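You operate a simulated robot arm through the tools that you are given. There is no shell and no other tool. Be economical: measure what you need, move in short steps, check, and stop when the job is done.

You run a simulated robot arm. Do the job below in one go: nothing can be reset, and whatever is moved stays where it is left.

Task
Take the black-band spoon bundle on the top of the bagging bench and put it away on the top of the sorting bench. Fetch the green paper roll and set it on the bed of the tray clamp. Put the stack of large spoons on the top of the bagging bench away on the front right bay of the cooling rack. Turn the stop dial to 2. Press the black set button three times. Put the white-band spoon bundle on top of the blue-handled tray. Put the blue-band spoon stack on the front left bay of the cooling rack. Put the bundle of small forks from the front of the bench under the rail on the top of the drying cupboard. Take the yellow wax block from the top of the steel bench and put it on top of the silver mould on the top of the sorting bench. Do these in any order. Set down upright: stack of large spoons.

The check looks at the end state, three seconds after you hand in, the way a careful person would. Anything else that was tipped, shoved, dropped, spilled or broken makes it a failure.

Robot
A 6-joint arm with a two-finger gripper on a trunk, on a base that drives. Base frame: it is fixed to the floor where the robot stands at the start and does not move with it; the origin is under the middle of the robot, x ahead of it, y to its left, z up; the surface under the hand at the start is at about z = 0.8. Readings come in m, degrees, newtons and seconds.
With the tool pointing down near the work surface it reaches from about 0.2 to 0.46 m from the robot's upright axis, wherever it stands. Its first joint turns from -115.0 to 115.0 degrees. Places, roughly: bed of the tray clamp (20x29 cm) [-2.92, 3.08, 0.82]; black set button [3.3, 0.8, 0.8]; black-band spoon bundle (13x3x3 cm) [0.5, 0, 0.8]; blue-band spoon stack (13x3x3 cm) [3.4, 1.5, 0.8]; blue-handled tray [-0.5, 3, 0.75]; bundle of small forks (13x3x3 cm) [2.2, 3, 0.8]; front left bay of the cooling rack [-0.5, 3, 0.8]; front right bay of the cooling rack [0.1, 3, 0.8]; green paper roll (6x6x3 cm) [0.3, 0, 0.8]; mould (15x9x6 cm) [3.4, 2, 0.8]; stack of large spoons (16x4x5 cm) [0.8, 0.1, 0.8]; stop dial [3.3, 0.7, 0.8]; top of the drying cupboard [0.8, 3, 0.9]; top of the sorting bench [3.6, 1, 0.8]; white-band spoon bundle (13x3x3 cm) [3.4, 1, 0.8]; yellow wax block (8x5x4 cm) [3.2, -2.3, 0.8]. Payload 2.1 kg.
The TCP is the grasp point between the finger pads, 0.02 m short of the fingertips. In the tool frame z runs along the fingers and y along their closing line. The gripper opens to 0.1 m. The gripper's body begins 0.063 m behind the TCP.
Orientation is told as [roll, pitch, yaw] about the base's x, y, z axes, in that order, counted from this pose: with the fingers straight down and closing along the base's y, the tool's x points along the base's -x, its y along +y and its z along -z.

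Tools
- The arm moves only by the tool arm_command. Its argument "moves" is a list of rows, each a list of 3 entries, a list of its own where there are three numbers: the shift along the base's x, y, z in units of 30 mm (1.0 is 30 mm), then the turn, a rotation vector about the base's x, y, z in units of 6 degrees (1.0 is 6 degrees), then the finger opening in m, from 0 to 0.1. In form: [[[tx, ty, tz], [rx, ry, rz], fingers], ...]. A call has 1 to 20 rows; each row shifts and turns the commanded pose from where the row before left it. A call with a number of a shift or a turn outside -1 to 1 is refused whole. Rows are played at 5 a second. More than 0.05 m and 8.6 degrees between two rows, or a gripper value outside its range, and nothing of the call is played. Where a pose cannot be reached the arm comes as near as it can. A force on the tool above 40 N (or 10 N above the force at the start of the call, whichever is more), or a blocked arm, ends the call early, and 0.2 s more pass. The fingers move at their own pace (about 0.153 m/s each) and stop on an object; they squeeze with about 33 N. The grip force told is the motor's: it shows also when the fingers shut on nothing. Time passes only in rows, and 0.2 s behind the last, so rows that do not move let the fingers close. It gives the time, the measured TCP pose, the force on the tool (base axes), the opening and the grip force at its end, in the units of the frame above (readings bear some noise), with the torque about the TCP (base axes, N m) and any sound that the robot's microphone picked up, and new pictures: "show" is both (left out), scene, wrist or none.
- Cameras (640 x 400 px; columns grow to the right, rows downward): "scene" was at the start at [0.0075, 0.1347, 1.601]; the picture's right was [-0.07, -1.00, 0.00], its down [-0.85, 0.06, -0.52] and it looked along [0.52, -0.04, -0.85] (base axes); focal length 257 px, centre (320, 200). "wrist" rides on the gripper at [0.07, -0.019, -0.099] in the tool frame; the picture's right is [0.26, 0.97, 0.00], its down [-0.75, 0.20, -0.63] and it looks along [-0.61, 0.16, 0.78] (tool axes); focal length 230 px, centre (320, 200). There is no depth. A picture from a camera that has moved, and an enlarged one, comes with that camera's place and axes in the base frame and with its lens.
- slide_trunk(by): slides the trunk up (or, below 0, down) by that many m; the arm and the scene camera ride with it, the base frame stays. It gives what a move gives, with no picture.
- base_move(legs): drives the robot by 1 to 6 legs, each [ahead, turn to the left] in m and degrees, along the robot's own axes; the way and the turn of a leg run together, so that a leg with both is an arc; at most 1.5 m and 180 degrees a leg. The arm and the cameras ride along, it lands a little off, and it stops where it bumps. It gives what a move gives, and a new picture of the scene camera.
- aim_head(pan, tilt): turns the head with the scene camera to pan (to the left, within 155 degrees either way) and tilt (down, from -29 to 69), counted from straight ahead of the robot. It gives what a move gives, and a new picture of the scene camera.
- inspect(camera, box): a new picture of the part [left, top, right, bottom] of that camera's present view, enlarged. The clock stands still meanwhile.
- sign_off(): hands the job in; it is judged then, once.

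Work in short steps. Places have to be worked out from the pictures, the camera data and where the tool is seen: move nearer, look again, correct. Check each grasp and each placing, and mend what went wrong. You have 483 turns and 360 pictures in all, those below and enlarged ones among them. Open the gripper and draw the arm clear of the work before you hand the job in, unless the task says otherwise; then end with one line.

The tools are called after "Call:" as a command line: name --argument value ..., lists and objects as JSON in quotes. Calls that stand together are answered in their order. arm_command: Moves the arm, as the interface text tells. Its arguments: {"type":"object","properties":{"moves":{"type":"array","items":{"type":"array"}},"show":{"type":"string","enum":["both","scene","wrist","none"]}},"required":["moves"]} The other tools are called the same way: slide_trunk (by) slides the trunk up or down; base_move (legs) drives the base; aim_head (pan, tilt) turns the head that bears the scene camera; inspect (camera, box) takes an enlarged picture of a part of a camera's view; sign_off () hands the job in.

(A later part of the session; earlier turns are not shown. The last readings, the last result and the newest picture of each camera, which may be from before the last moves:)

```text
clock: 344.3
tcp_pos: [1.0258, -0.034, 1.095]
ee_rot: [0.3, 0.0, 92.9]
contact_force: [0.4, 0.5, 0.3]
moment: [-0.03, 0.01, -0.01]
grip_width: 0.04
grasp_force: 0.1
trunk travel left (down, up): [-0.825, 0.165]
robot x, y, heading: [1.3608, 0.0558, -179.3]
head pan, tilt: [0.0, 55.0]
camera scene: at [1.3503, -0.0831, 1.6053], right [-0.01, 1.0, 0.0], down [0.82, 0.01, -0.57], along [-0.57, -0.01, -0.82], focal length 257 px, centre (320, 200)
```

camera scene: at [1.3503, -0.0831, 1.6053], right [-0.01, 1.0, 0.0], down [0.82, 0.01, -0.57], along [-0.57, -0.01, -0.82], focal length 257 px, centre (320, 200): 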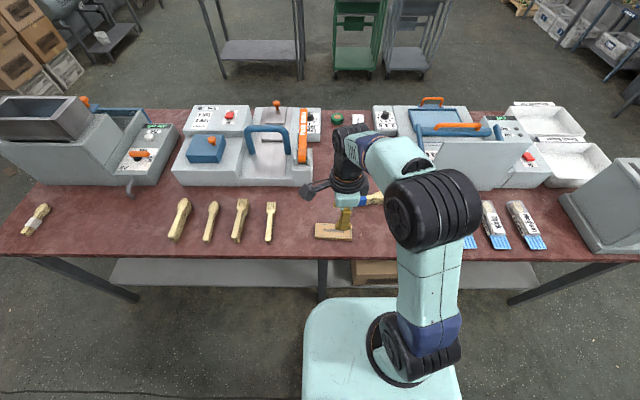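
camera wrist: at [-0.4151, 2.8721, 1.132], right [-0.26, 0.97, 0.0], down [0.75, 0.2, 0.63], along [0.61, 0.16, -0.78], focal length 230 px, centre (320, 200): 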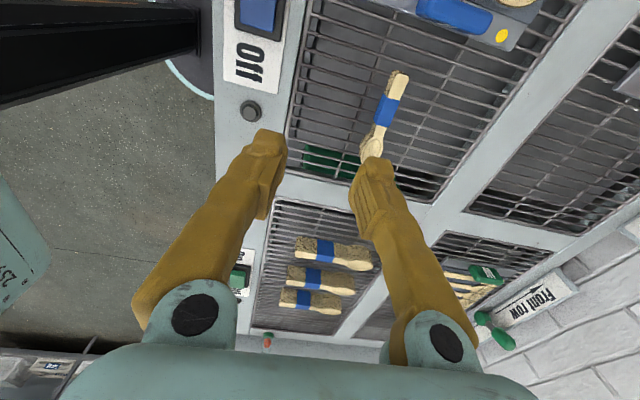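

I creep in 10 cm more and bring the hand above the stack.

Call:
base_move --legs '[[0.1, 0]]'

Call:
arm_command --moves '[[[-0.6, 0.6, -0.4], [0, 0, 0.3], 0.08], [[-0.6, 0.6, -0.4], [0, 0, 0.3], 0.08], [[-0.6, 0.6, -0.4], [0, 0, 0.3], 0.08], [[-0.6, 0.6, -0.4], [0, 0, 0.3], 0.08], [[0, 0.6, -0.4], [0, 0, 0], 0.08]]' --show "wrist"

```text
clock: 345.4
tcp_pos: [0.9364, -0.0372, 1.0981]
ee_rot: [0.7, 0.0, 93.1]
contact_force: [0.9, -0.4, 0.0]
moment: [0.0, 0.05, 0.01]
grip_width: 0.04
grasp_force: 0.1
trunk travel left (down, up): [-0.825, 0.165]
robot x, y, heading: [1.2622, 0.0577, -179.0]
head pan, tilt: [0.0, 55.0]
camera scene: at [1.2636, -0.084, 1.6054], right [-0.01, 1.0, 0.0], down [0.81, 0.01, -0.58], along [-0.58, -0.01, -0.81], focal length 257 px, centre (320, 200)
```

scene: 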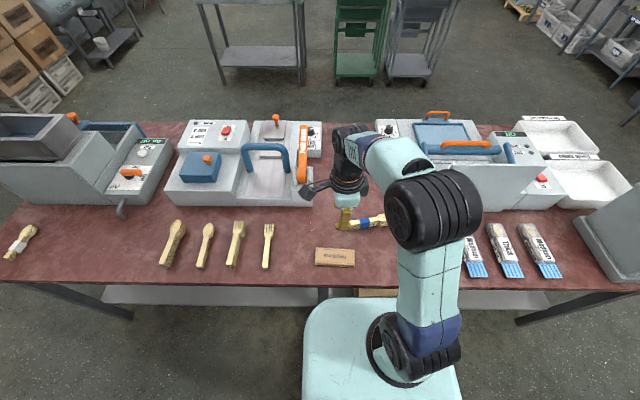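

```text
clock: 346.6
tcp_pos: [0.8567, 0.0527, 1.0353]
ee_rot: [0.1, 0.0, 100.4]
contact_force: [0.2, -0.2, 0.0]
moment: [0.0, -0.01, -0.01]
grip_width: 0.0799
grasp_force: 0.0
trunk travel left (down, up): [-0.825, 0.165]
robot x, y, heading: [1.2664, 0.0572, -179.4]
head pan, tilt: [0.0, 55.0]
camera wrist: at [0.8883, -0.0109, 1.1329], right [-0.9, -0.43, 0.0], down [-0.33, 0.7, 0.63], along [-0.27, 0.57, -0.78], focal length 230 px, centre (320, 200)
```

wrist: 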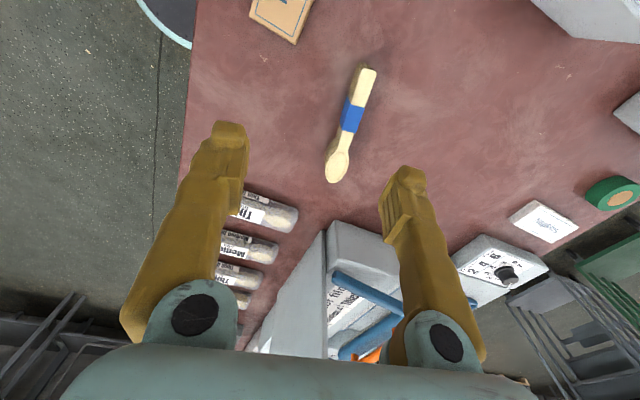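

Stack runs from (0.821,0.012) to (0.776,0.162), band at (0.807,0.066). I move 2 cm closer, turn the hand another 7° and descend.

Call:
base_move --legs '[[0.025, 0]]'

Call:
arm_command --moves '[[[-0.4, 0.2, -0.8], [0, 0, 0.6], 0.07], [[-0.4, 0.2, -0.8], [0, 0, 0.5], 0.07], [[0, 0, -1], [0, 0, 0], 0.07], [[0, 0, -1], [0, 0, 0], 0.07], [[0, 0, -1], [0, 0, 0], 0.07], [[0, 0, -1], [0, 0, 0], 0.07], [[0, 0, 0], [0, 0, 0], 0.07]]' --show "wrist"

```text
clock: 347.4
tcp_pos: [0.8357, 0.0519, 1.0367]
ee_rot: [0.4, -0.2, 100.5]
contact_force: [0.3, -0.6, 1.0]
moment: [0.0, 0.09, -0.02]
grip_width: 0.08
grasp_force: 0.1
trunk travel left (down, up): [-0.825, 0.165]
robot x, y, heading: [1.2384, 0.0572, -179.1]
head pan, tilt: [0.0, 55.0]
camera scene: at [1.2341, -0.0845, 1.6054], right [-0.01, 1.0, 0.0], down [0.82, 0.01, -0.58], along [-0.58, -0.01, -0.82], focal length 257 px, centre (320, 200)
```

scene: 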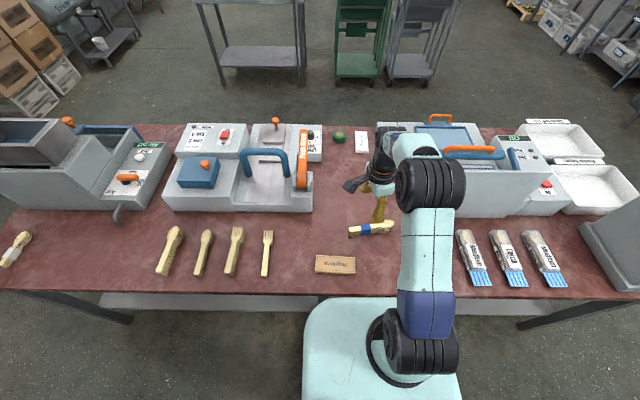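

```text
clock: 349.0
tcp_pos: [0.8076, 0.0667, 0.8675]
ee_rot: [0.3, 0.0, 107.0]
contact_force: [0.9, 0.2, 0.4]
moment: [-0.04, -0.01, -0.02]
grip_width: 0.0703
grasp_force: 0.2
trunk travel left (down, up): [-0.825, 0.165]
robot x, y, heading: [1.2393, 0.0579, -179.1]
head pan, tilt: [0.0, 55.0]
camera wrist: at [0.8468, 0.0063, 0.9649], right [-0.85, -0.53, 0.0], down [-0.41, 0.66, 0.63], along [-0.34, 0.53, -0.78], focal length 230 px, centre (320, 200)
```

wrist: 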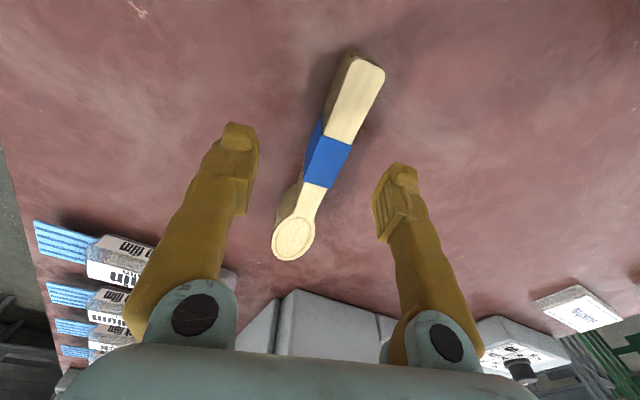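

Well centred. Lower to 0.83 and close.

Call:
arm_command --moves '[[[0, 0, -0.6], [0, 0, 0], 0.07], [[0, 0, -0.5], [0, 0, 0], 0.07], [[0, 0, -0.15], [0, 0, 0], 0.07], [[0, 0, 0], [0, 0, 0], 0.0], [[0, 0, 0], [0, 0, 0], 0.0], [[0, 0, 0], [0, 0, 0], 0.0], [[0, 0, 0], [0, 0, 0], 0.0]]' --show "wrist"

```text
clock: 350.6
tcp_pos: [0.8065, 0.0653, 0.8277]
ee_rot: [0.2, 0.0, 107.1]
contact_force: [-1.6, 0.1, -0.2]
moment: [-0.04, -0.01, 0.02]
grip_width: 0.0163
grasp_force: 32.9
trunk travel left (down, up): [-0.825, 0.165]
robot x, y, heading: [1.2384, 0.0561, -179.2]
head pan, tilt: [0.0, 55.0]
camera wrist: at [0.8452, 0.0057, 0.9267], right [-0.85, -0.53, 0.0], down [-0.41, 0.66, 0.63], along [-0.34, 0.53, -0.78], focal length 230 px, centre (320, 200)
```

wrist: 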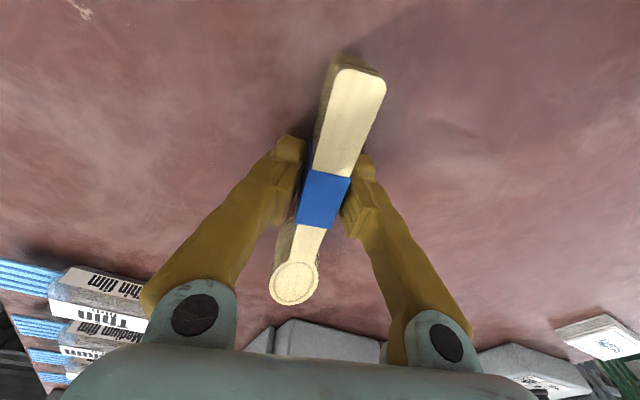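

Held. Lift and retract, then drive to the front right bay.

Call:
arm_command --moves '[[[0, 0, 1], [0, 0, 0], 0.0], [[0, 0, 1], [0, 0, 0], 0.0], [[0, 0, 1], [0, 0, 0], 0.0], [[0, 0, 1], [0, 0, 0], 0.0], [[0, 0, 1], [0, 0, 0], 0.0], [[0, 0, 1], [0, 0, 0], 0.0], [[0.8, 0, 1], [0, 0, 0], 0.0], [[0.8, 0, 1], [0, 0, 0], 0.0], [[0.8, 0, 1], [0, 0, 0], 0.0], [[0.8, 0, 0.3], [0, 0, 0], 0.0]]' --show "wrist"

Call:
base_move --legs '[[-0.37, 0], [0, -90.8], [1.0, 0], [0.95, 0], [0, 90], [1.27, 0]]'

```text
clock: 352.8
tcp_pos: [0.9012, 0.0623, 1.1095]
ee_rot: [0.2, 0.0, 107.0]
contact_force: [-0.4, 0.5, -0.3]
moment: [-0.01, -0.02, 0.03]
grip_width: 0.0162
grasp_force: 32.7
trunk travel left (down, up): [-0.825, 0.165]
robot x, y, heading: [1.2357, 0.0588, -179.1]
head pan, tilt: [0.0, 55.0]
camera wrist: at [0.9408, 0.0024, 1.2074], right [-0.85, -0.53, 0.0], down [-0.41, 0.66, 0.63], along [-0.34, 0.53, -0.78], focal length 230 px, centre (320, 200)
```

wrist: 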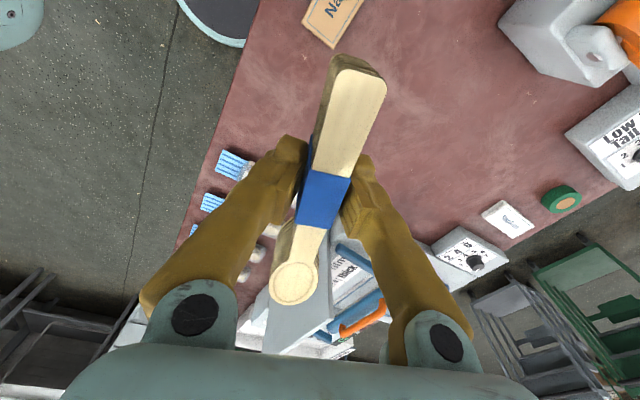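

```text
clock: 378.3
tcp_pos: [0.0174, 2.0726, 1.109]
ee_rot: [0.3, -0.1, 103.2]
contact_force: [1.0, -0.6, 0.0]
moment: [-0.03, 0.01, -0.01]
grip_width: 0.016
grasp_force: 33.3
trunk travel left (down, up): [-0.825, 0.165]
robot x, y, heading: [0.3516, 2.0464, 176.8]
head pan, tilt: [0.0, 55.0]
camera scene: at [0.3336, 1.9031, 1.6053], right [0.05, 1.0, 0.0], down [0.82, -0.04, -0.57], along [-0.57, 0.03, -0.82], focal length 257 px, centre (320, 200)
```

scene: 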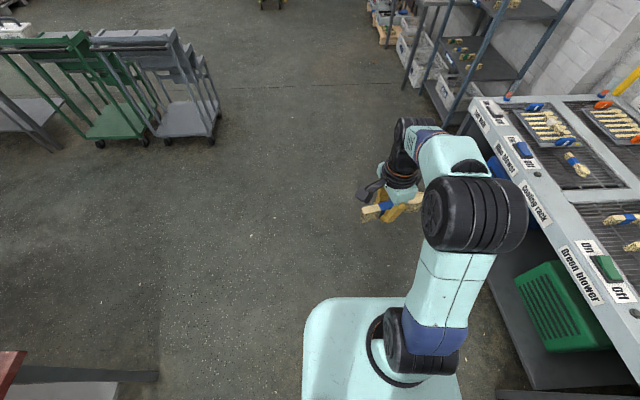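

Call:
base_move --legs '[[0, -84.5], [0.48, -2]]'

```text
clock: 384.8
tcp_pos: [0.375, 2.8569, 1.1094]
ee_rot: [0.2, 0.0, 15.1]
contact_force: [-0.4, 0.3, -1.1]
moment: [0.02, 0.04, 0.01]
grip_width: 0.0162
grasp_force: 33.0
trunk travel left (down, up): [-0.825, 0.165]
robot x, y, heading: [0.3549, 2.5222, 88.8]
head pan, tilt: [0.0, 55.0]
camera scene: at [0.216, 2.5338, 1.6053], right [1.0, -0.02, 0.0], down [-0.01, -0.82, -0.57], along [0.01, 0.57, -0.82], focal length 257 px, centre (320, 200)
```

scene: 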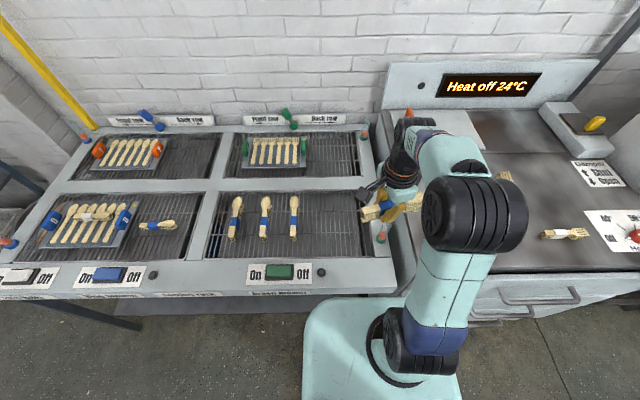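

Free slot in the front right bay: x≈0.155–0.365. Target: stack along y at x 0.263. Creep forward, then turn the hand +75° and bring it over.

Call:
base_move --legs '[[0.025, 0]]'

Call:
arm_command --moves '[[[-0.28, 0.22, 0], [0, 0, 0.97], 0.0], [[-0.28, 0.22, 0], [0, 0, 0.97], 0.0], [[-0.28, 0.22, 0], [0, 0, 0.97], 0.0], [[-0.28, 0.22, 0], [0, 0, 0.97], 0.0], [[-0.28, 0.22, -0.3], [0, 0, 0.97], 0.0], [[-0.28, 0.22, -0.4], [0, 0, 0.97], 0.0], [[-0.28, 0.22, -0.4], [0, 0, 0.97], 0.0], [[-0.28, 0.22, -0.4], [0, 0, 0.97], 0.0], [[-0.28, 0.22, -0.4], [0, 0, 0.97], 0.0], [[-0.28, 0.22, -0.4], [0, 0, 0.97], 0.0], [[-0.28, 0.22, -0.4], [0, 0, 0.97], 0.0], [[-0.28, 0.22, -0.4], [0, 0, 0.97], 0.0], [[-0.28, 0.22, -0.4], [0, 0, 0.97], 0.0], [[0, 0, 0], [0, 0, 0], 0.0]]' --show "both"

```text
clock: 385.6
tcp_pos: [0.3749, 2.8788, 1.1095]
ee_rot: [0.4, 0.0, 15.0]
contact_force: [-0.3, -1.0, 0.4]
moment: [0.08, 0.04, 0.04]
grip_width: 0.0162
grasp_force: 32.6
trunk travel left (down, up): [-0.825, 0.165]
robot x, y, heading: [0.3578, 2.5483, 89.1]
head pan, tilt: [0.0, 55.0]
camera scene: at [0.2165, 2.5533, 1.6054], right [1.0, -0.02, 0.0], down [-0.01, -0.82, -0.58], along [0.01, 0.58, -0.82], focal length 257 px, centre (320, 200)
```

scene: 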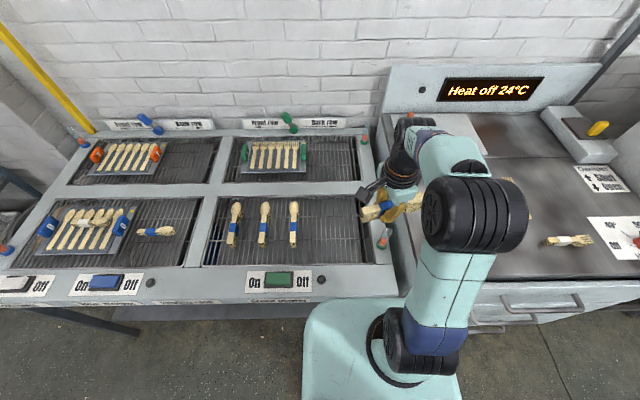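

```text
clock: 388.6
tcp_pos: [0.2638, 2.9677, 1.0028]
ee_rot: [0.1, -0.1, 90.9]
contact_force: [0.1, -0.5, -0.8]
moment: [-0.03, -0.02, 0.01]
grip_width: 0.016
grasp_force: 32.6
trunk travel left (down, up): [-0.825, 0.165]
robot x, y, heading: [0.3571, 2.5472, 89.0]
head pan, tilt: [0.0, 55.0]
camera scene: at [0.2166, 2.5595, 1.6053], right [1.0, -0.02, 0.0], down [-0.01, -0.82, -0.57], along [0.01, 0.57, -0.82], focal length 257 px, centre (320, 200)
camera wrist: at [0.2842, 2.8998, 1.1018], right [-0.96, -0.27, 0.0], down [-0.21, 0.75, 0.63], along [-0.17, 0.61, -0.78], focal length 230 px, centre (320, 200)
```

scene: 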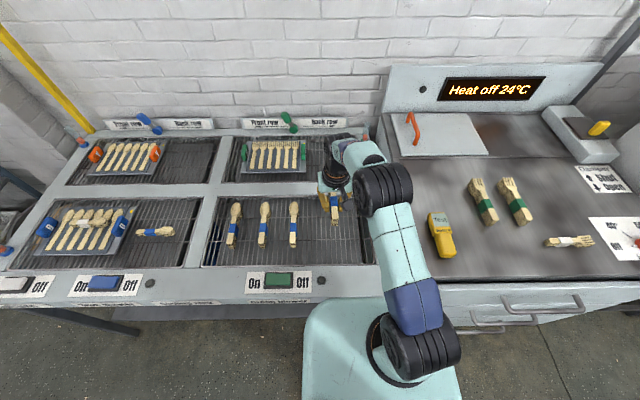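
wrist: 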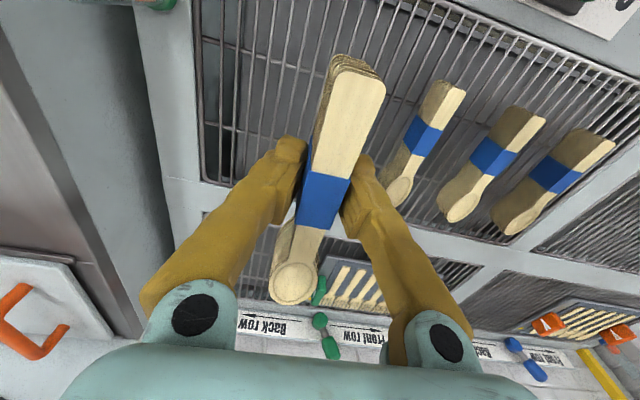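

To keep the narrow tall stack stable I put it across the bars: rotate −90° (bowl toward +x), TCP at x≈0.24.

Call:
arm_command --moves '[[[-0.05, 0.03, 0], [0, 0, -1], 0.0], [[-0.05, 0.03, 0], [0, 0, -1], 0.0], [[-0.05, 0.03, 0], [0, 0, -1], 0.0], [[-0.05, 0.03, 0], [0, 0, -1], 0.0], [[-0.05, 0.03, 0], [0, 0, -1], 0.0], [[-0.05, 0.03, 0], [0, 0, -1], 0.0], [[-0.05, 0.03, 0], [0, 0, -1], 0.0], [[-0.05, 0.03, 0], [0, 0, -1], 0.0], [[-0.05, 0.03, 0], [0, 0, -1], 0.0], [[-0.05, 0.03, 0], [0, 0, -1], 0.0], [[-0.05, 0.03, 0], [0, 0, -1], 0.0], [[-0.05, 0.03, 0], [0, 0, -1], 0.0], [[-0.05, 0.03, 0], [0, 0, -1], 0.0], [[-0.05, 0.03, 0], [0, 0, -1], 0.0], [[-0.05, 0.03, 0], [0, 0, -1], 0.0], [[0, 0, -0.9], [0, 0, 0], 0.0], [[0, 0, -0.9], [0, 0, 0], 0.0], [[0, 0, 0], [0, 0, 0], 0.0]]' --show "both"

```text
clock: 392.4
tcp_pos: [0.2429, 2.9835, 0.9483]
ee_rot: [0.1, 0.0, 0.8]
contact_force: [0.1, -0.3, -0.3]
moment: [-0.04, 0.05, 0.02]
grip_width: 0.016
grasp_force: 32.9
trunk travel left (down, up): [-0.825, 0.165]
robot x, y, heading: [0.3571, 2.5437, 89.0]
head pan, tilt: [0.0, 55.0]
camera scene: at [0.2164, 2.5594, 1.6053], right [1.0, -0.02, 0.0], down [-0.01, -0.82, -0.57], along [0.01, 0.57, -0.82], focal length 257 px, centre (320, 200)
camera wrist: at [0.1745, 2.9644, 1.0458], right [-0.27, 0.96, 0.0], down [0.75, 0.21, 0.63], along [0.61, 0.17, -0.78], focal length 230 px, centre (320, 200)
```

scene: 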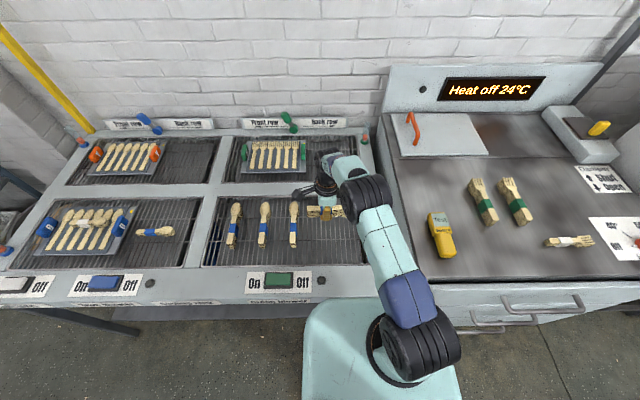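
wrist: 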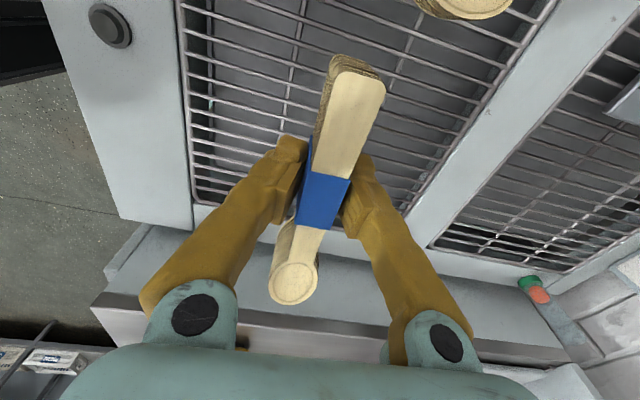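

Stack spans x 0.184–0.348, inside the free area. Lower in stages.

Call:
arm_command --moves '[[[0, 0, -0.9], [0, 0, 0], 0.0], [[0, 0, -0.9], [0, 0, 0], 0.0], [[0, 0, -0.9], [0, 0, 0], 0.0], [[0, 0, -0.3], [0, 0, 0], 0.0], [[0, 0, -0.1], [0, 0, 0], 0.0]]' --show "wrist"

Call:
arm_command --moves '[[[0, 0, -0.1], [0, 0, 0], 0.0], [[0, 0, -0.05], [0, 0, 0], 0.0]]' --show "none"

```text
clock: 393.6
tcp_pos: [0.2427, 2.9814, 0.8559]
ee_rot: [0.2, 0.1, 0.8]
contact_force: [-0.4, 0.1, -0.6]
moment: [-0.04, 0.0, -0.01]
grip_width: 0.0162
grasp_force: 32.9
trunk travel left (down, up): [-0.825, 0.165]
robot x, y, heading: [0.363, 2.5466, 89.1]
head pan, tilt: [0.0, 55.0]
camera wrist: at [0.1742, 2.9631, 0.9544], right [-0.27, 0.96, 0.0], down [0.75, 0.21, 0.63], along [0.61, 0.17, -0.78], focal length 230 px, centre (320, 200)
```

wrist: 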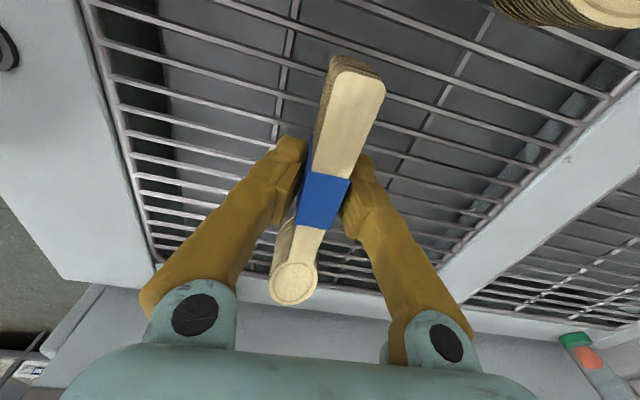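

```text
clock: 394.2
tcp_pos: [0.2431, 2.9822, 0.8517]
ee_rot: [0.1, -0.1, 0.8]
contact_force: [-0.4, -0.5, -1.2]
moment: [0.02, 0.02, 0.0]
grip_width: 0.0162
grasp_force: 32.7
trunk travel left (down, up): [-0.825, 0.165]
robot x, y, heading: [0.3559, 2.5512, 89.0]
head pan, tilt: [0.0, 55.0]
```

Call:
arm_command --moves '[[[0, 0, -0.1], [0, 0, 0], 0.0], [[0, 0, -0.05], [0, 0, 0], 0.0]]' --show "none"

Call:
arm_command --moves '[[[0, 0, -0.05], [0, 0, 0], 0.0], [[0, 0, -0.05], [0, 0, 0], 0.0]]' --show "none"

```text
clock: 394.8
tcp_pos: [0.2428, 2.981, 0.8495]
ee_rot: [0.1, 0.0, 0.8]
contact_force: [1.0, -0.1, 3.8]
moment: [0.0, -0.31, 0.07]
grip_width: 0.0159
grasp_force: 33.1
trunk travel left (down, up): [-0.825, 0.165]
robot x, y, heading: [0.356, 2.5437, 89.1]
head pan, tilt: [0.0, 55.0]
```

```text
clock: 395.4
tcp_pos: [0.2431, 2.9813, 0.8466]
ee_rot: [0.5, 0.0, 0.8]
contact_force: [-2.5, 3.2, 20.1]
moment: [0.07, -0.63, 0.04]
grip_width: 0.0159
grasp_force: 33.5
trunk travel left (down, up): [-0.825, 0.165]
robot x, y, heading: [0.3565, 2.5435, 89.1]
head pan, tilt: [0.0, 55.0]
```

Contact (20 N). Open and rise.

Call:
arm_command --moves '[[[0, 0, 0], [0, 0, 0], 0.02], [[0, 0, 0], [0, 0, 0], 0.03], [[0, 0, 0], [0, 0, 0], 0.045], [[0, 0, 0.5], [0, 0, 0], 0.045], [[0, 0, 1], [0, 0, 0], 0.045], [[0, 0, 1], [0, 0, 0], 0.045], [[0, 0, 1], [0, 0, 0], 0.045], [[0, -1, 1], [0, 0, 0], 0.045], [[0, -1, 1], [0, 0, 0], 0.045], [[0, -1, 1], [0, 0, 0], 0.045]]' --show "both"

```text
clock: 397.6
tcp_pos: [0.2412, 2.8913, 1.0413]
ee_rot: [0.1, 0.0, 0.8]
contact_force: [-0.2, -1.1, 0.4]
moment: [0.0, 0.0, -0.01]
grip_width: 0.0451
grasp_force: 0.0
trunk travel left (down, up): [-0.825, 0.165]
robot x, y, heading: [0.3537, 2.5457, 89.1]
head pan, tilt: [0.0, 55.0]
camera scene: at [0.2165, 2.5577, 1.6053], right [1.0, -0.02, 0.0], down [-0.01, -0.82, -0.57], along [0.01, 0.57, -0.82], focal length 257 px, centre (320, 200)
camera wrist: at [0.1735, 2.8727, 1.1391], right [-0.27, 0.96, 0.0], down [0.75, 0.21, 0.63], along [0.61, 0.17, -0.78], focal length 230 px, centre (320, 200)
```

scene: 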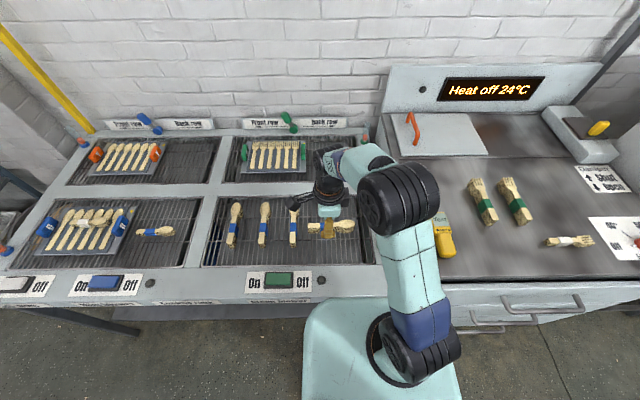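
wrist: 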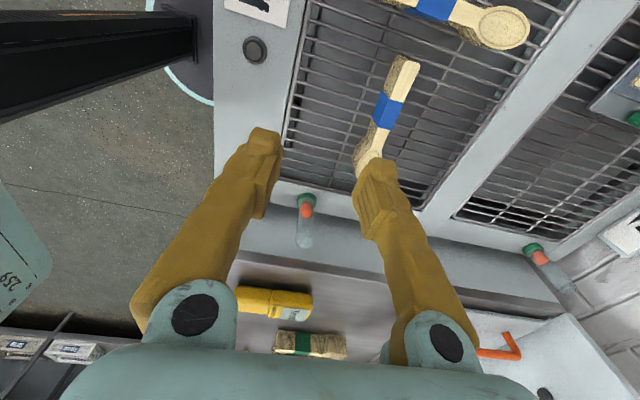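

I check whether the stack stands upright.

Call:
inspect --camera "wrist" --box '[320, 30, 460, 190]'

Call:
inspect --camera "scene" --box '[280, 190, 400, 270]'

```text
2.50 times, centred on (390, 110) of wrist
camera zoom: at [0.1735, 2.8727, 1.1391], right [-0.27, 0.96, 0.0], down [0.75, 0.21, 0.63], along [0.61, 0.17, -0.78], focal length 575 px, centre (145, 425)
```

zoom: 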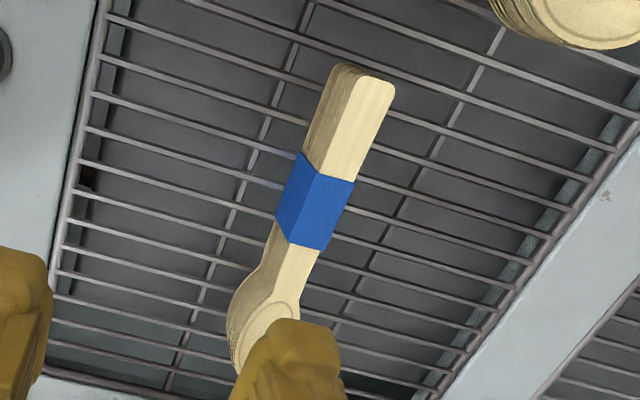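

```text
5.00 times, centred on (340, 230) of scene
camera zoom: at [0.2165, 2.5577, 1.6053], right [1.0, -0.02, 0.0], down [-0.01, -0.82, -0.57], along [0.01, 0.57, -0.82], focal length 1286 px, centre (220, 50)
```

zoom: 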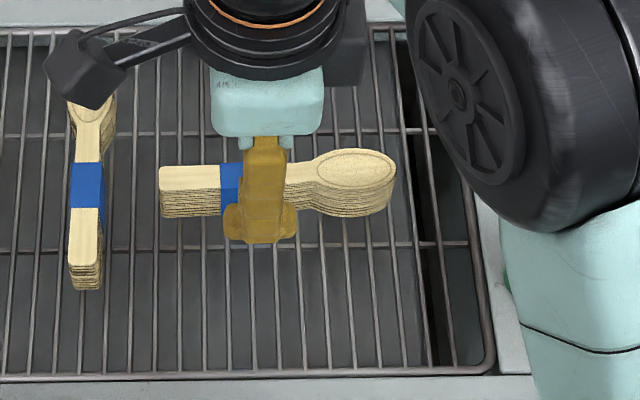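

The large-spoon stack stands upright in the bay. Next, the green roll: drive to the front of the bagging bench.

Call:
base_move --legs '[[-0.5, 0], [0, 91], [0.83, 0], [0, 90], [1.0, 0], [1.05, 0]]'

```text
clock: 422.1
tcp_pos: [-0.2714, -0.3801, 1.0397]
ee_rot: [0.2, 0.1, -176.1]
contact_force: [-0.2, -0.1, -0.4]
moment: [-0.04, -0.02, -0.01]
grip_width: 0.0449
grasp_force: 0.1
trunk travel left (down, up): [-0.825, 0.165]
robot x, y, heading: [-0.4061, -0.039, -88.1]
head pan, tilt: [0.0, 55.0]
camera scene: at [-0.2646, -0.0478, 1.6053], right [-1.0, -0.04, 0.0], down [-0.03, 0.82, -0.57], along [0.02, -0.57, -0.82], focal length 257 px, centre (320, 200)
```

scene: 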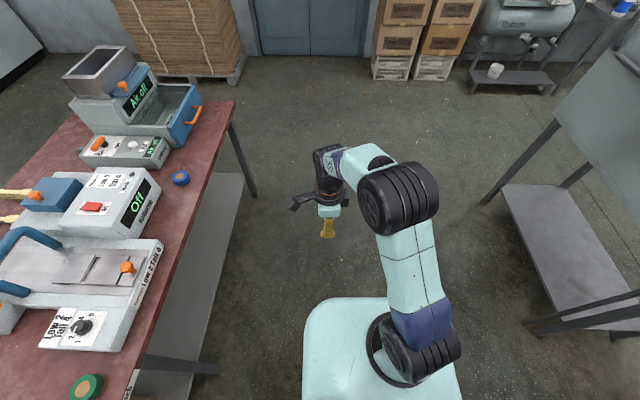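

Call:
base_move --legs '[[0, 88], [0.36, 0]]'

Call:
arm_command --moves '[[[0, -0.5, 0], [0, 0, 0], 0.1], [[0, -0.5, 0], [0, 0, 0], 0.1]]' --show "wrist"

```text
clock: 428.3
tcp_pos: [0.2933, 0.1033, 1.04]
ee_rot: [0.2, 0.0, -86.1]
contact_force: [0.2, -0.5, -0.1]
moment: [-0.01, -0.03, 0.0]
grip_width: 0.0449
grasp_force: 0.1
trunk travel left (down, up): [-0.825, 0.165]
robot x, y, heading: [-0.0481, -0.0292, 2.1]
head pan, tilt: [0.0, 55.0]
camera scene: at [-0.042, 0.1114, 1.6053], right [0.04, -1.0, 0.0], down [-0.82, -0.03, -0.57], along [0.57, 0.02, -0.82], focal length 257 px, centre (320, 200)
```

scene: 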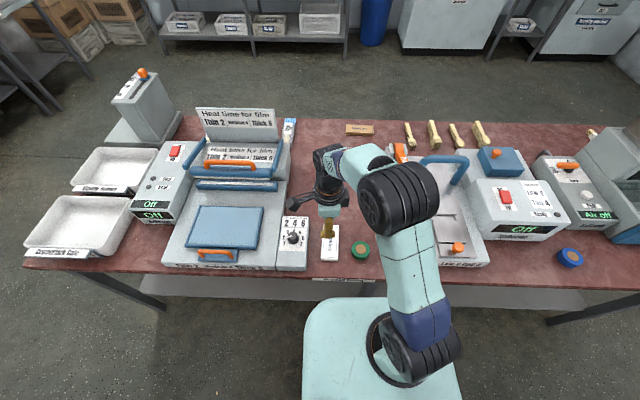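

```text
clock: 428.9
tcp_pos: [0.2929, 0.0734, 1.0396]
ee_rot: [0.0, 0.0, -86.0]
contact_force: [-0.4, 0.0, 0.3]
moment: [-0.01, 0.02, 0.0]
grip_width: 0.1004
grasp_force: 0.0
trunk travel left (down, up): [-0.825, 0.165]
robot x, y, heading: [-0.0501, -0.0286, 1.8]
head pan, tilt: [0.0, 55.0]
camera wrist: at [0.2708, 0.1434, 1.1383], right [0.95, 0.32, 0.0], down [0.25, -0.74, 0.63], along [0.2, -0.6, -0.78], focal length 230 px, centre (320, 200)
```

wrist: 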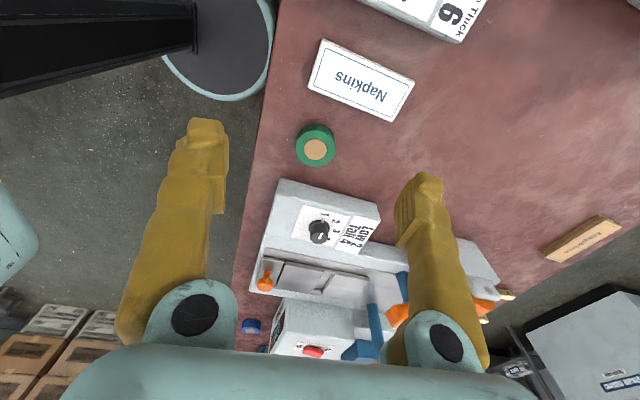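

Roll at (0.317,−0.005). I move above it with fingers closing along x and go down part way.

Call:
arm_command --moves '[[[0.4, -0.9, -0.8], [0, 0, 0], 0.1], [[0.4, -0.9, -0.9], [0, 0, 0], 0.1], [[0, -0.8, -0.9], [0, 0, 0], 0.1], [[0, 0, -0.9], [0, 0, 0], 0.1], [[0, 0, -0.9], [0, 0, 0], 0.1], [[0, 0, -0.9], [0, 0, 0], 0.1], [[0, 0, 0], [0, 0, 0], 0.1]]' --show "wrist"

```text
clock: 430.5
tcp_pos: [0.3154, -0.0047, 0.881]
ee_rot: [0.2, 0.1, -86.0]
contact_force: [-0.5, -0.2, 0.0]
moment: [-0.04, 0.01, 0.01]
grip_width: 0.0999
grasp_force: 0.2
trunk travel left (down, up): [-0.825, 0.165]
robot x, y, heading: [-0.0445, -0.0288, 2.1]
head pan, tilt: [0.0, 55.0]
camera wrist: at [0.2923, 0.0654, 0.9793], right [0.95, 0.32, 0.0], down [0.25, -0.74, 0.63], along [0.21, -0.6, -0.78], focal length 230 px, centre (320, 200)
```

wrist: 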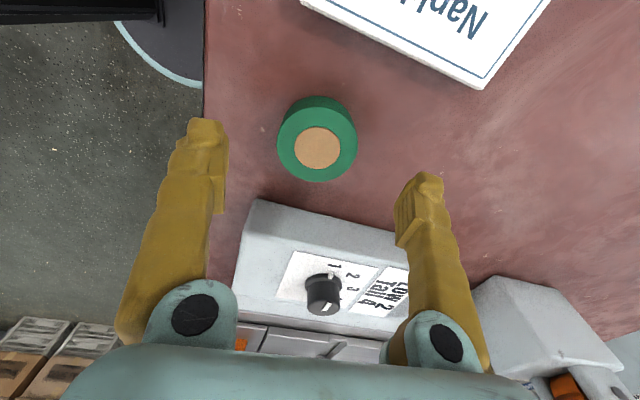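

Centred. Down to 0.828 and close.

Call:
arm_command --moves '[[[0, 0, -0.8], [0, 0, 0], 0.1], [[0, 0, -0.6], [0, 0, 0], 0.1], [[0, 0, -0.35], [0, 0, 0], 0.1], [[0, 0, 0], [0, 0, 0], 0.04], [[0, 0, 0], [0, 0, 0], 0.04], [[0, 0, 0], [0, 0, 0], 0.04], [[0, 0, 0], [0, 0, 0], 0.04]]' --show "wrist"

```text
clock: 432.1
tcp_pos: [0.3168, -0.0053, 0.8289]
ee_rot: [0.1, -0.2, -86.1]
contact_force: [-0.1, -0.7, -0.3]
moment: [0.03, -0.04, 0.03]
grip_width: 0.0579
grasp_force: 32.7
trunk travel left (down, up): [-0.825, 0.165]
robot x, y, heading: [-0.0492, -0.0314, 2.1]
head pan, tilt: [0.0, 55.0]
camera wrist: at [0.2942, 0.0649, 0.9267], right [0.95, 0.32, 0.0], down [0.25, -0.74, 0.63], along [0.2, -0.6, -0.78], focal length 230 px, centre (320, 200)
```

wrist: 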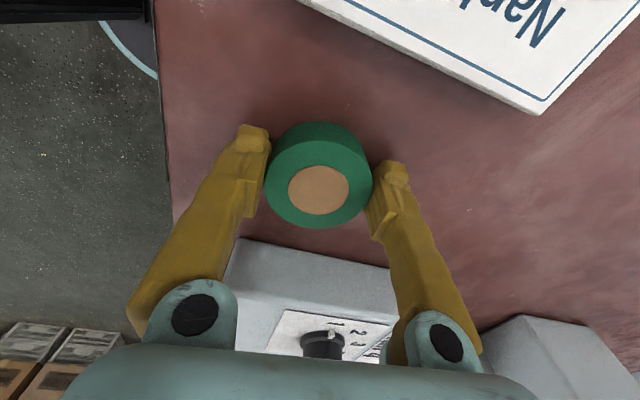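

Roll held (58 mm). Lift and drive toward the tray clamp.

Call:
arm_command --moves '[[[0, 0, 1], [0, 0, 0], 0.04], [[0, 0, 1], [0, 0, 0], 0.04], [[0, 0, 1], [0, 0, 0], 0.04], [[0, 0, 1], [0, 0, 0], 0.04], [[0, 0, 1], [0, 0, 0], 0.04], [[0, 0, 1], [0, 0, 0], 0.04], [[0, 0, 1], [0, 0, 0], 0.04], [[0, 0, 1], [0, 0, 0], 0.04]]' --show "none"

Call:
base_move --legs '[[-0.4, 0], [0, 88], [1.0, 0], [0.95, 0], [0, 90]]'

Call:
aim_head --pan -25 --tilt 20

```text
clock: 433.9
tcp_pos: [0.3179, -0.0025, 1.0676]
ee_rot: [0.0, 0.0, -86.2]
contact_force: [0.2, -0.2, -0.3]
moment: [0.0, 0.03, 0.03]
grip_width: 0.0577
grasp_force: 32.9
trunk travel left (down, up): [-0.825, 0.165]
robot x, y, heading: [-0.0495, -0.0266, 2.1]
head pan, tilt: [0.0, 55.0]
```

```text
clock: 453.1
tcp_pos: [-0.7501, 1.9105, 1.0668]
ee_rot: [0.0, 0.0, 88.2]
contact_force: [-0.1, -1.0, -1.0]
moment: [-0.02, 0.02, -0.01]
grip_width: 0.0575
grasp_force: 32.4
trunk travel left (down, up): [-0.825, 0.165]
robot x, y, heading: [-0.3848, 1.8973, 176.3]
head pan, tilt: [0.0, 55.0]
camera scene: at [-0.4066, 1.7608, 1.6053], right [0.07, 1.0, 0.0], down [0.82, -0.05, -0.57], along [-0.57, 0.04, -0.82], focal length 257 px, centre (320, 200)
```

scene: 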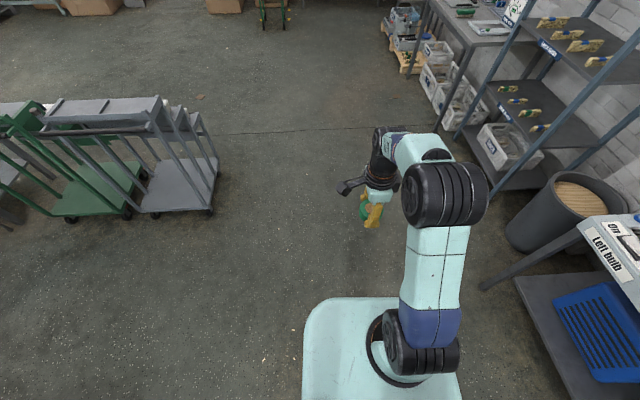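

```text
clock: 454.1
tcp_pos: [-0.7507, 1.9111, 1.0671]
ee_rot: [0.1, -0.1, 88.1]
contact_force: [-1.0, -0.4, -0.4]
moment: [-0.01, -0.01, 0.01]
grip_width: 0.0576
grasp_force: 32.8
trunk travel left (down, up): [-0.825, 0.165]
robot x, y, heading: [-0.3823, 1.8963, 176.5]
head pan, tilt: [-25.0, 20.0]
camera scene: at [-0.4164, 1.8007, 1.6573], right [0.48, 0.88, 0.0], down [0.3, -0.16, -0.94], along [-0.82, 0.45, -0.34], focal length 257 px, centre (320, 200)
```

scene: 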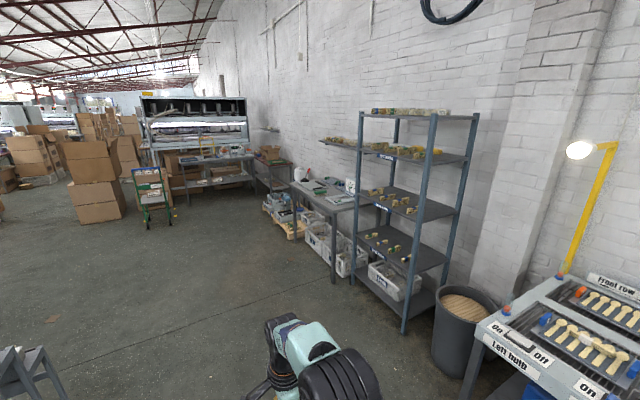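

The bench past the shelving (≈(−2.8,3.1)) is the target. Drive to about x=−2.9.

Call:
base_move --legs '[[0, 3], [1.3, 0], [1.2, 0], [0, -90]]'

Call:
aim_head --pan 0 --tilt 40

```text
clock: 470.5
tcp_pos: [-2.8983, 2.1874, 1.0666]
ee_rot: [0.1, 0.0, 4.6]
contact_force: [0.5, 0.2, -0.9]
moment: [-0.01, 0.01, -0.01]
grip_width: 0.0576
grasp_force: 32.9
trunk travel left (down, up): [-0.825, 0.165]
robot x, y, heading: [-2.8648, 1.8214, 92.6]
head pan, tilt: [-25.0, 20.0]
camera scene: at [-2.9681, 1.8408, 1.6574], right [0.93, -0.38, 0.0], down [-0.13, -0.32, -0.94], along [0.35, 0.87, -0.34], focal length 257 px, centre (320, 200)
```

scene: 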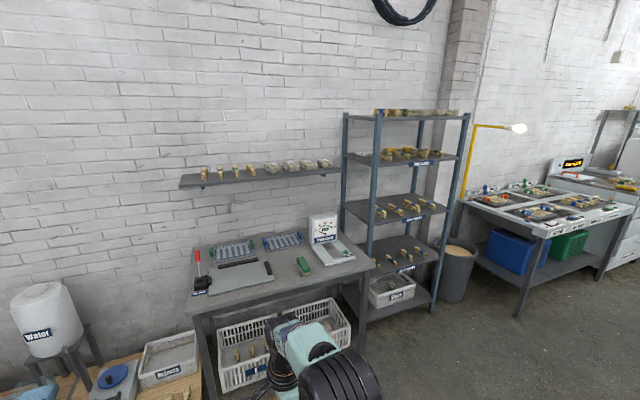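

```text
clock: 471.4
tcp_pos: [-2.8986, 2.1856, 1.0654]
ee_rot: [0.1, -0.1, 4.8]
contact_force: [0.3, 0.7, -0.5]
moment: [-0.01, 0.0, -0.04]
grip_width: 0.0579
grasp_force: 33.0
trunk travel left (down, up): [-0.825, 0.165]
robot x, y, heading: [-2.8651, 1.8218, 92.6]
head pan, tilt: [0.0, 40.0]
camera scene: at [-3.0073, 1.8393, 1.626], right [1.0, 0.05, 0.0], down [0.03, -0.64, -0.77], along [-0.04, 0.77, -0.64], focal length 257 px, centre (320, 200)
```

scene: 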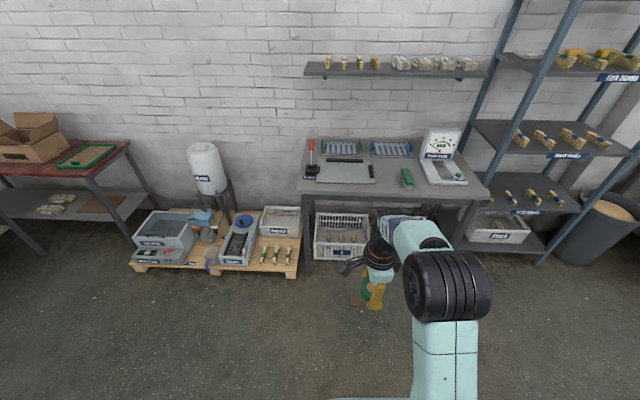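

Call:
inspect --camera "scene" --box '[290, 120, 490, 220]'

```text
3.20 times, centred on (390, 170) of scene
camera zoom: at [-3.0073, 1.8393, 1.626], right [1.0, 0.05, 0.0], down [0.03, -0.64, -0.77], along [-0.04, 0.77, -0.64], focal length 823 px, centre (96, 296)
```

zoom: 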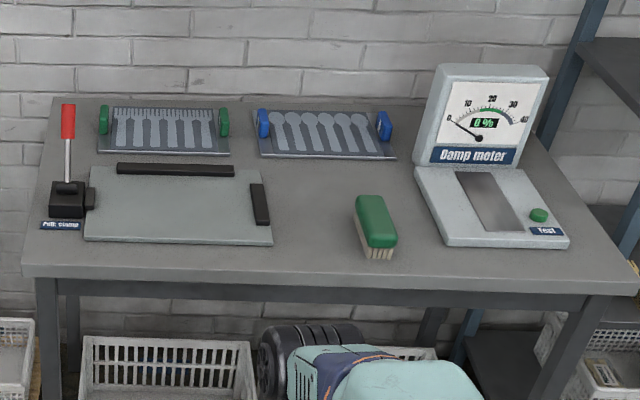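

The clamp bed (grey plate with black stops) is centred ≈(−2.93,3.06); bench edge y≈2.87. Drive up.

Call:
base_move --legs '[[0.78, -2.6]]'

Call:
aim_head --pan 0 --tilt 58

Call:
arm_command --moves '[[[0, 0, 0], [0, 0, 0], 0.04]]' --show "wrist"

```text
clock: 475.6
tcp_pos: [-2.9285, 2.9684, 1.0671]
ee_rot: [0.2, -0.1, 4.1]
contact_force: [-0.1, -0.6, -0.7]
moment: [-0.02, 0.01, 0.03]
grip_width: 0.0577
grasp_force: 32.8
trunk travel left (down, up): [-0.825, 0.165]
robot x, y, heading: [-2.9013, 2.6015, 92.0]
head pan, tilt: [0.0, 40.0]
camera scene: at [-3.0425, 2.6227, 1.626], right [1.0, 0.04, 0.0], down [0.03, -0.64, -0.77], along [-0.03, 0.77, -0.64], focal length 257 px, centre (320, 200)
```

scene: 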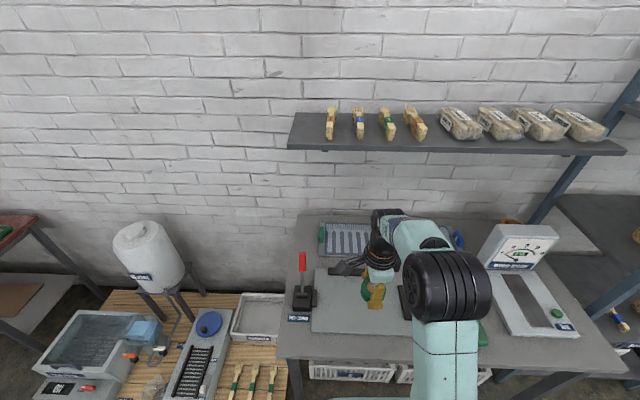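

```text
clock: 476.4
tcp_pos: [-2.9279, 2.9688, 1.0681]
ee_rot: [0.0, 0.0, 4.1]
contact_force: [-0.3, 0.2, 0.6]
moment: [0.02, 0.02, -0.01]
grip_width: 0.0577
grasp_force: 33.1
trunk travel left (down, up): [-0.825, 0.165]
robot x, y, heading: [-2.8991, 2.6049, 92.3]
head pan, tilt: [0.0, 58.0]
camera scene: at [-3.0419, 2.6073, 1.6016], right [1.0, 0.04, 0.0], down [0.03, -0.85, -0.53], along [-0.02, 0.53, -0.85], focal length 257 px, centre (320, 200)
```

scene: 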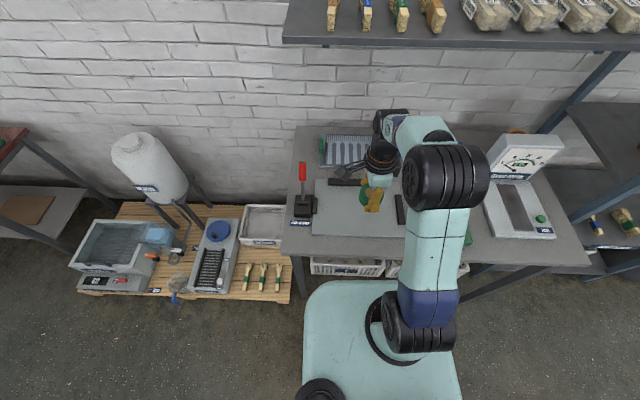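

```text
clock: 476.8
tcp_pos: [-2.9285, 2.9686, 1.0663]
ee_rot: [0.1, 0.0, 4.1]
contact_force: [-0.6, 0.4, -0.2]
moment: [0.0, -0.04, 0.01]
grip_width: 0.0573
grasp_force: 32.4
trunk travel left (down, up): [-0.825, 0.165]
robot x, y, heading: [-2.9024, 2.6031, 92.1]
head pan, tilt: [0.0, 58.0]
camera wrist: at [-2.9966, 2.9468, 1.165], right [-0.33, 0.95, 0.0], down [0.73, 0.25, 0.63], along [0.6, 0.21, -0.78], focal length 230 px, centre (320, 200)
```

wrist: 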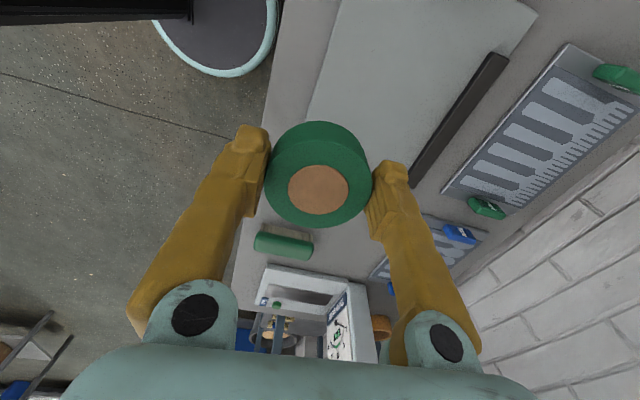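

Bed spans x −3.06…−2.79, y 2.955…3.16. Target (−2.93, 3.045). Move over and descend part way.

Call:
arm_command --moves '[[[0, 0.9, -0.5], [0, 0, 0], 0.04], [[0, 0.9, -0.8], [0, 0, 0], 0.04], [[0, 0.7, -1], [0, 0, 0], 0.04], [[0, 0, -1], [0, 0, 0], 0.04], [[0, 0, -1], [0, 0, 0], 0.04], [[0, 0, -1], [0, 0, 0], 0.04], [[0, 0, -0.8], [0, 0, 0], 0.04], [[0, 0, 0], [0, 0, 0], 0.04]]' --show "both"

```text
clock: 478.6
tcp_pos: [-2.9311, 3.045, 0.885]
ee_rot: [0.1, 0.0, 4.1]
contact_force: [1.2, -0.2, -0.5]
moment: [0.01, -0.03, 0.0]
grip_width: 0.0573
grasp_force: 33.2
trunk travel left (down, up): [-0.825, 0.165]
robot x, y, heading: [-2.8992, 2.6038, 92.3]
head pan, tilt: [0.0, 58.0]
camera scene: at [-3.0418, 2.607, 1.6016], right [1.0, 0.04, 0.0], down [0.03, -0.85, -0.53], along [-0.02, 0.53, -0.85], focal length 257 px, centre (320, 200)
camera wrist: at [-2.9986, 3.022, 0.9825], right [-0.33, 0.95, 0.0], down [0.73, 0.25, 0.63], along [0.6, 0.21, -0.78], focal length 230 px, centre (320, 200)
```

scene: 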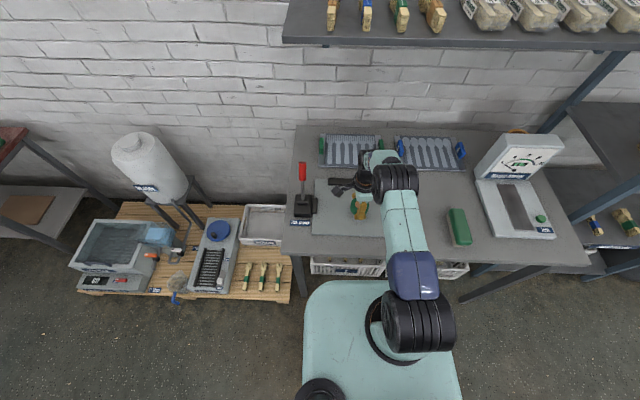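
wrist: 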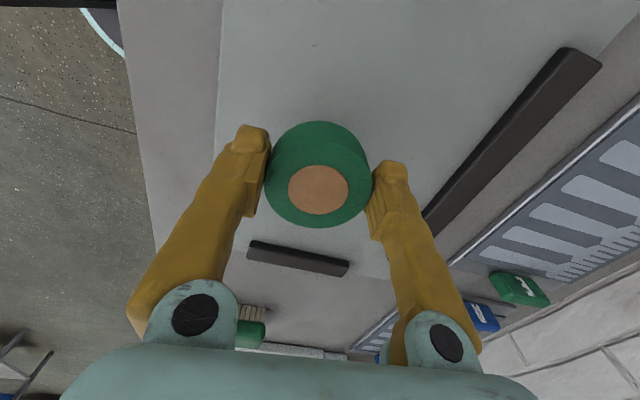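

Roll is over the bed, clear of both stops. I shift 1.5 cm left and lower.

Call:
arm_command --moves '[[[-0.5, 0, -0.5], [0, 0, 0], 0.04], [[0, 0, -0.3], [0, 0, 0], 0.04], [[0, 0, -0.15], [0, 0, 0], 0.04], [[0, 0, -0.1], [0, 0, 0], 0.04]]' --show "none"

Call:
arm_command --moves '[[[0, 0, -0.1], [0, 0, 0], 0.04], [[0, 0, -0.05], [0, 0, 0], 0.04]]' --show "none"

```text
clock: 479.6
tcp_pos: [-2.9457, 3.0441, 0.8526]
ee_rot: [0.1, -0.1, 4.1]
contact_force: [-0.1, -0.5, -0.8]
moment: [-0.01, 0.02, -0.01]
grip_width: 0.0577
grasp_force: 33.1
trunk travel left (down, up): [-0.825, 0.165]
robot x, y, heading: [-2.8995, 2.6024, 92.3]
head pan, tilt: [0.0, 58.0]
```

```text
clock: 480.2
tcp_pos: [-2.945, 3.0454, 0.8473]
ee_rot: [0.2, -0.1, 4.1]
contact_force: [0.5, 0.0, 0.2]
moment: [0.03, -0.03, 0.0]
grip_width: 0.0575
grasp_force: 33.5
trunk travel left (down, up): [-0.825, 0.165]
robot x, y, heading: [-2.902, 2.6024, 92.4]
head pan, tilt: [0.0, 58.0]
```

Call:
arm_command --moves '[[[0, 0, -0.1], [0, 0, 0], 0.04], [[0, 0, -0.05], [0, 0, 0], 0.04]]' --show "none"

Call:
arm_command --moves '[[[0, 0, -0.07], [0, 0, 0], 0.04], [[0, 0, 0], [0, 0, 0], 0.04]]' --show "wrist"

```text
clock: 480.8
tcp_pos: [-2.9451, 3.0445, 0.8432]
ee_rot: [0.1, 0.0, 4.2]
contact_force: [0.2, -0.1, -1.0]
moment: [0.02, 0.01, 0.03]
grip_width: 0.0578
grasp_force: 33.2
trunk travel left (down, up): [-0.825, 0.165]
robot x, y, heading: [-2.8982, 2.6063, 92.3]
head pan, tilt: [0.0, 58.0]
```

```text
clock: 481.4
tcp_pos: [-2.9434, 3.0456, 0.8404]
ee_rot: [0.0, 0.0, 4.0]
contact_force: [-0.7, 0.2, -0.5]
moment: [0.0, -0.02, 0.0]
grip_width: 0.0572
grasp_force: 32.4
trunk travel left (down, up): [-0.825, 0.165]
robot x, y, heading: [-2.9014, 2.6058, 92.4]
head pan, tilt: [0.0, 58.0]
camera wrist: at [-3.0122, 3.0224, 0.9394], right [-0.33, 0.95, 0.0], down [0.73, 0.25, 0.63], along [0.6, 0.21, -0.78], focal length 230 px, centre (320, 200)
```

wrist: 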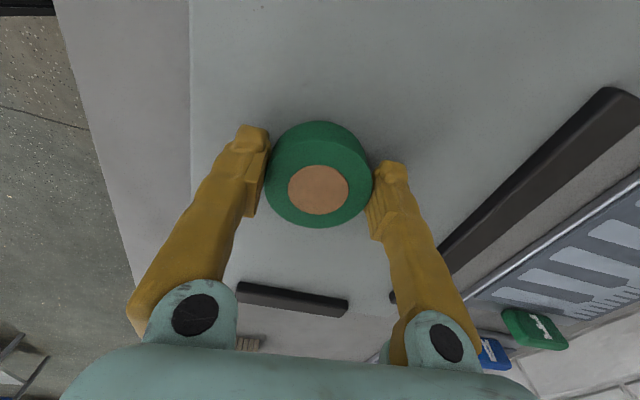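

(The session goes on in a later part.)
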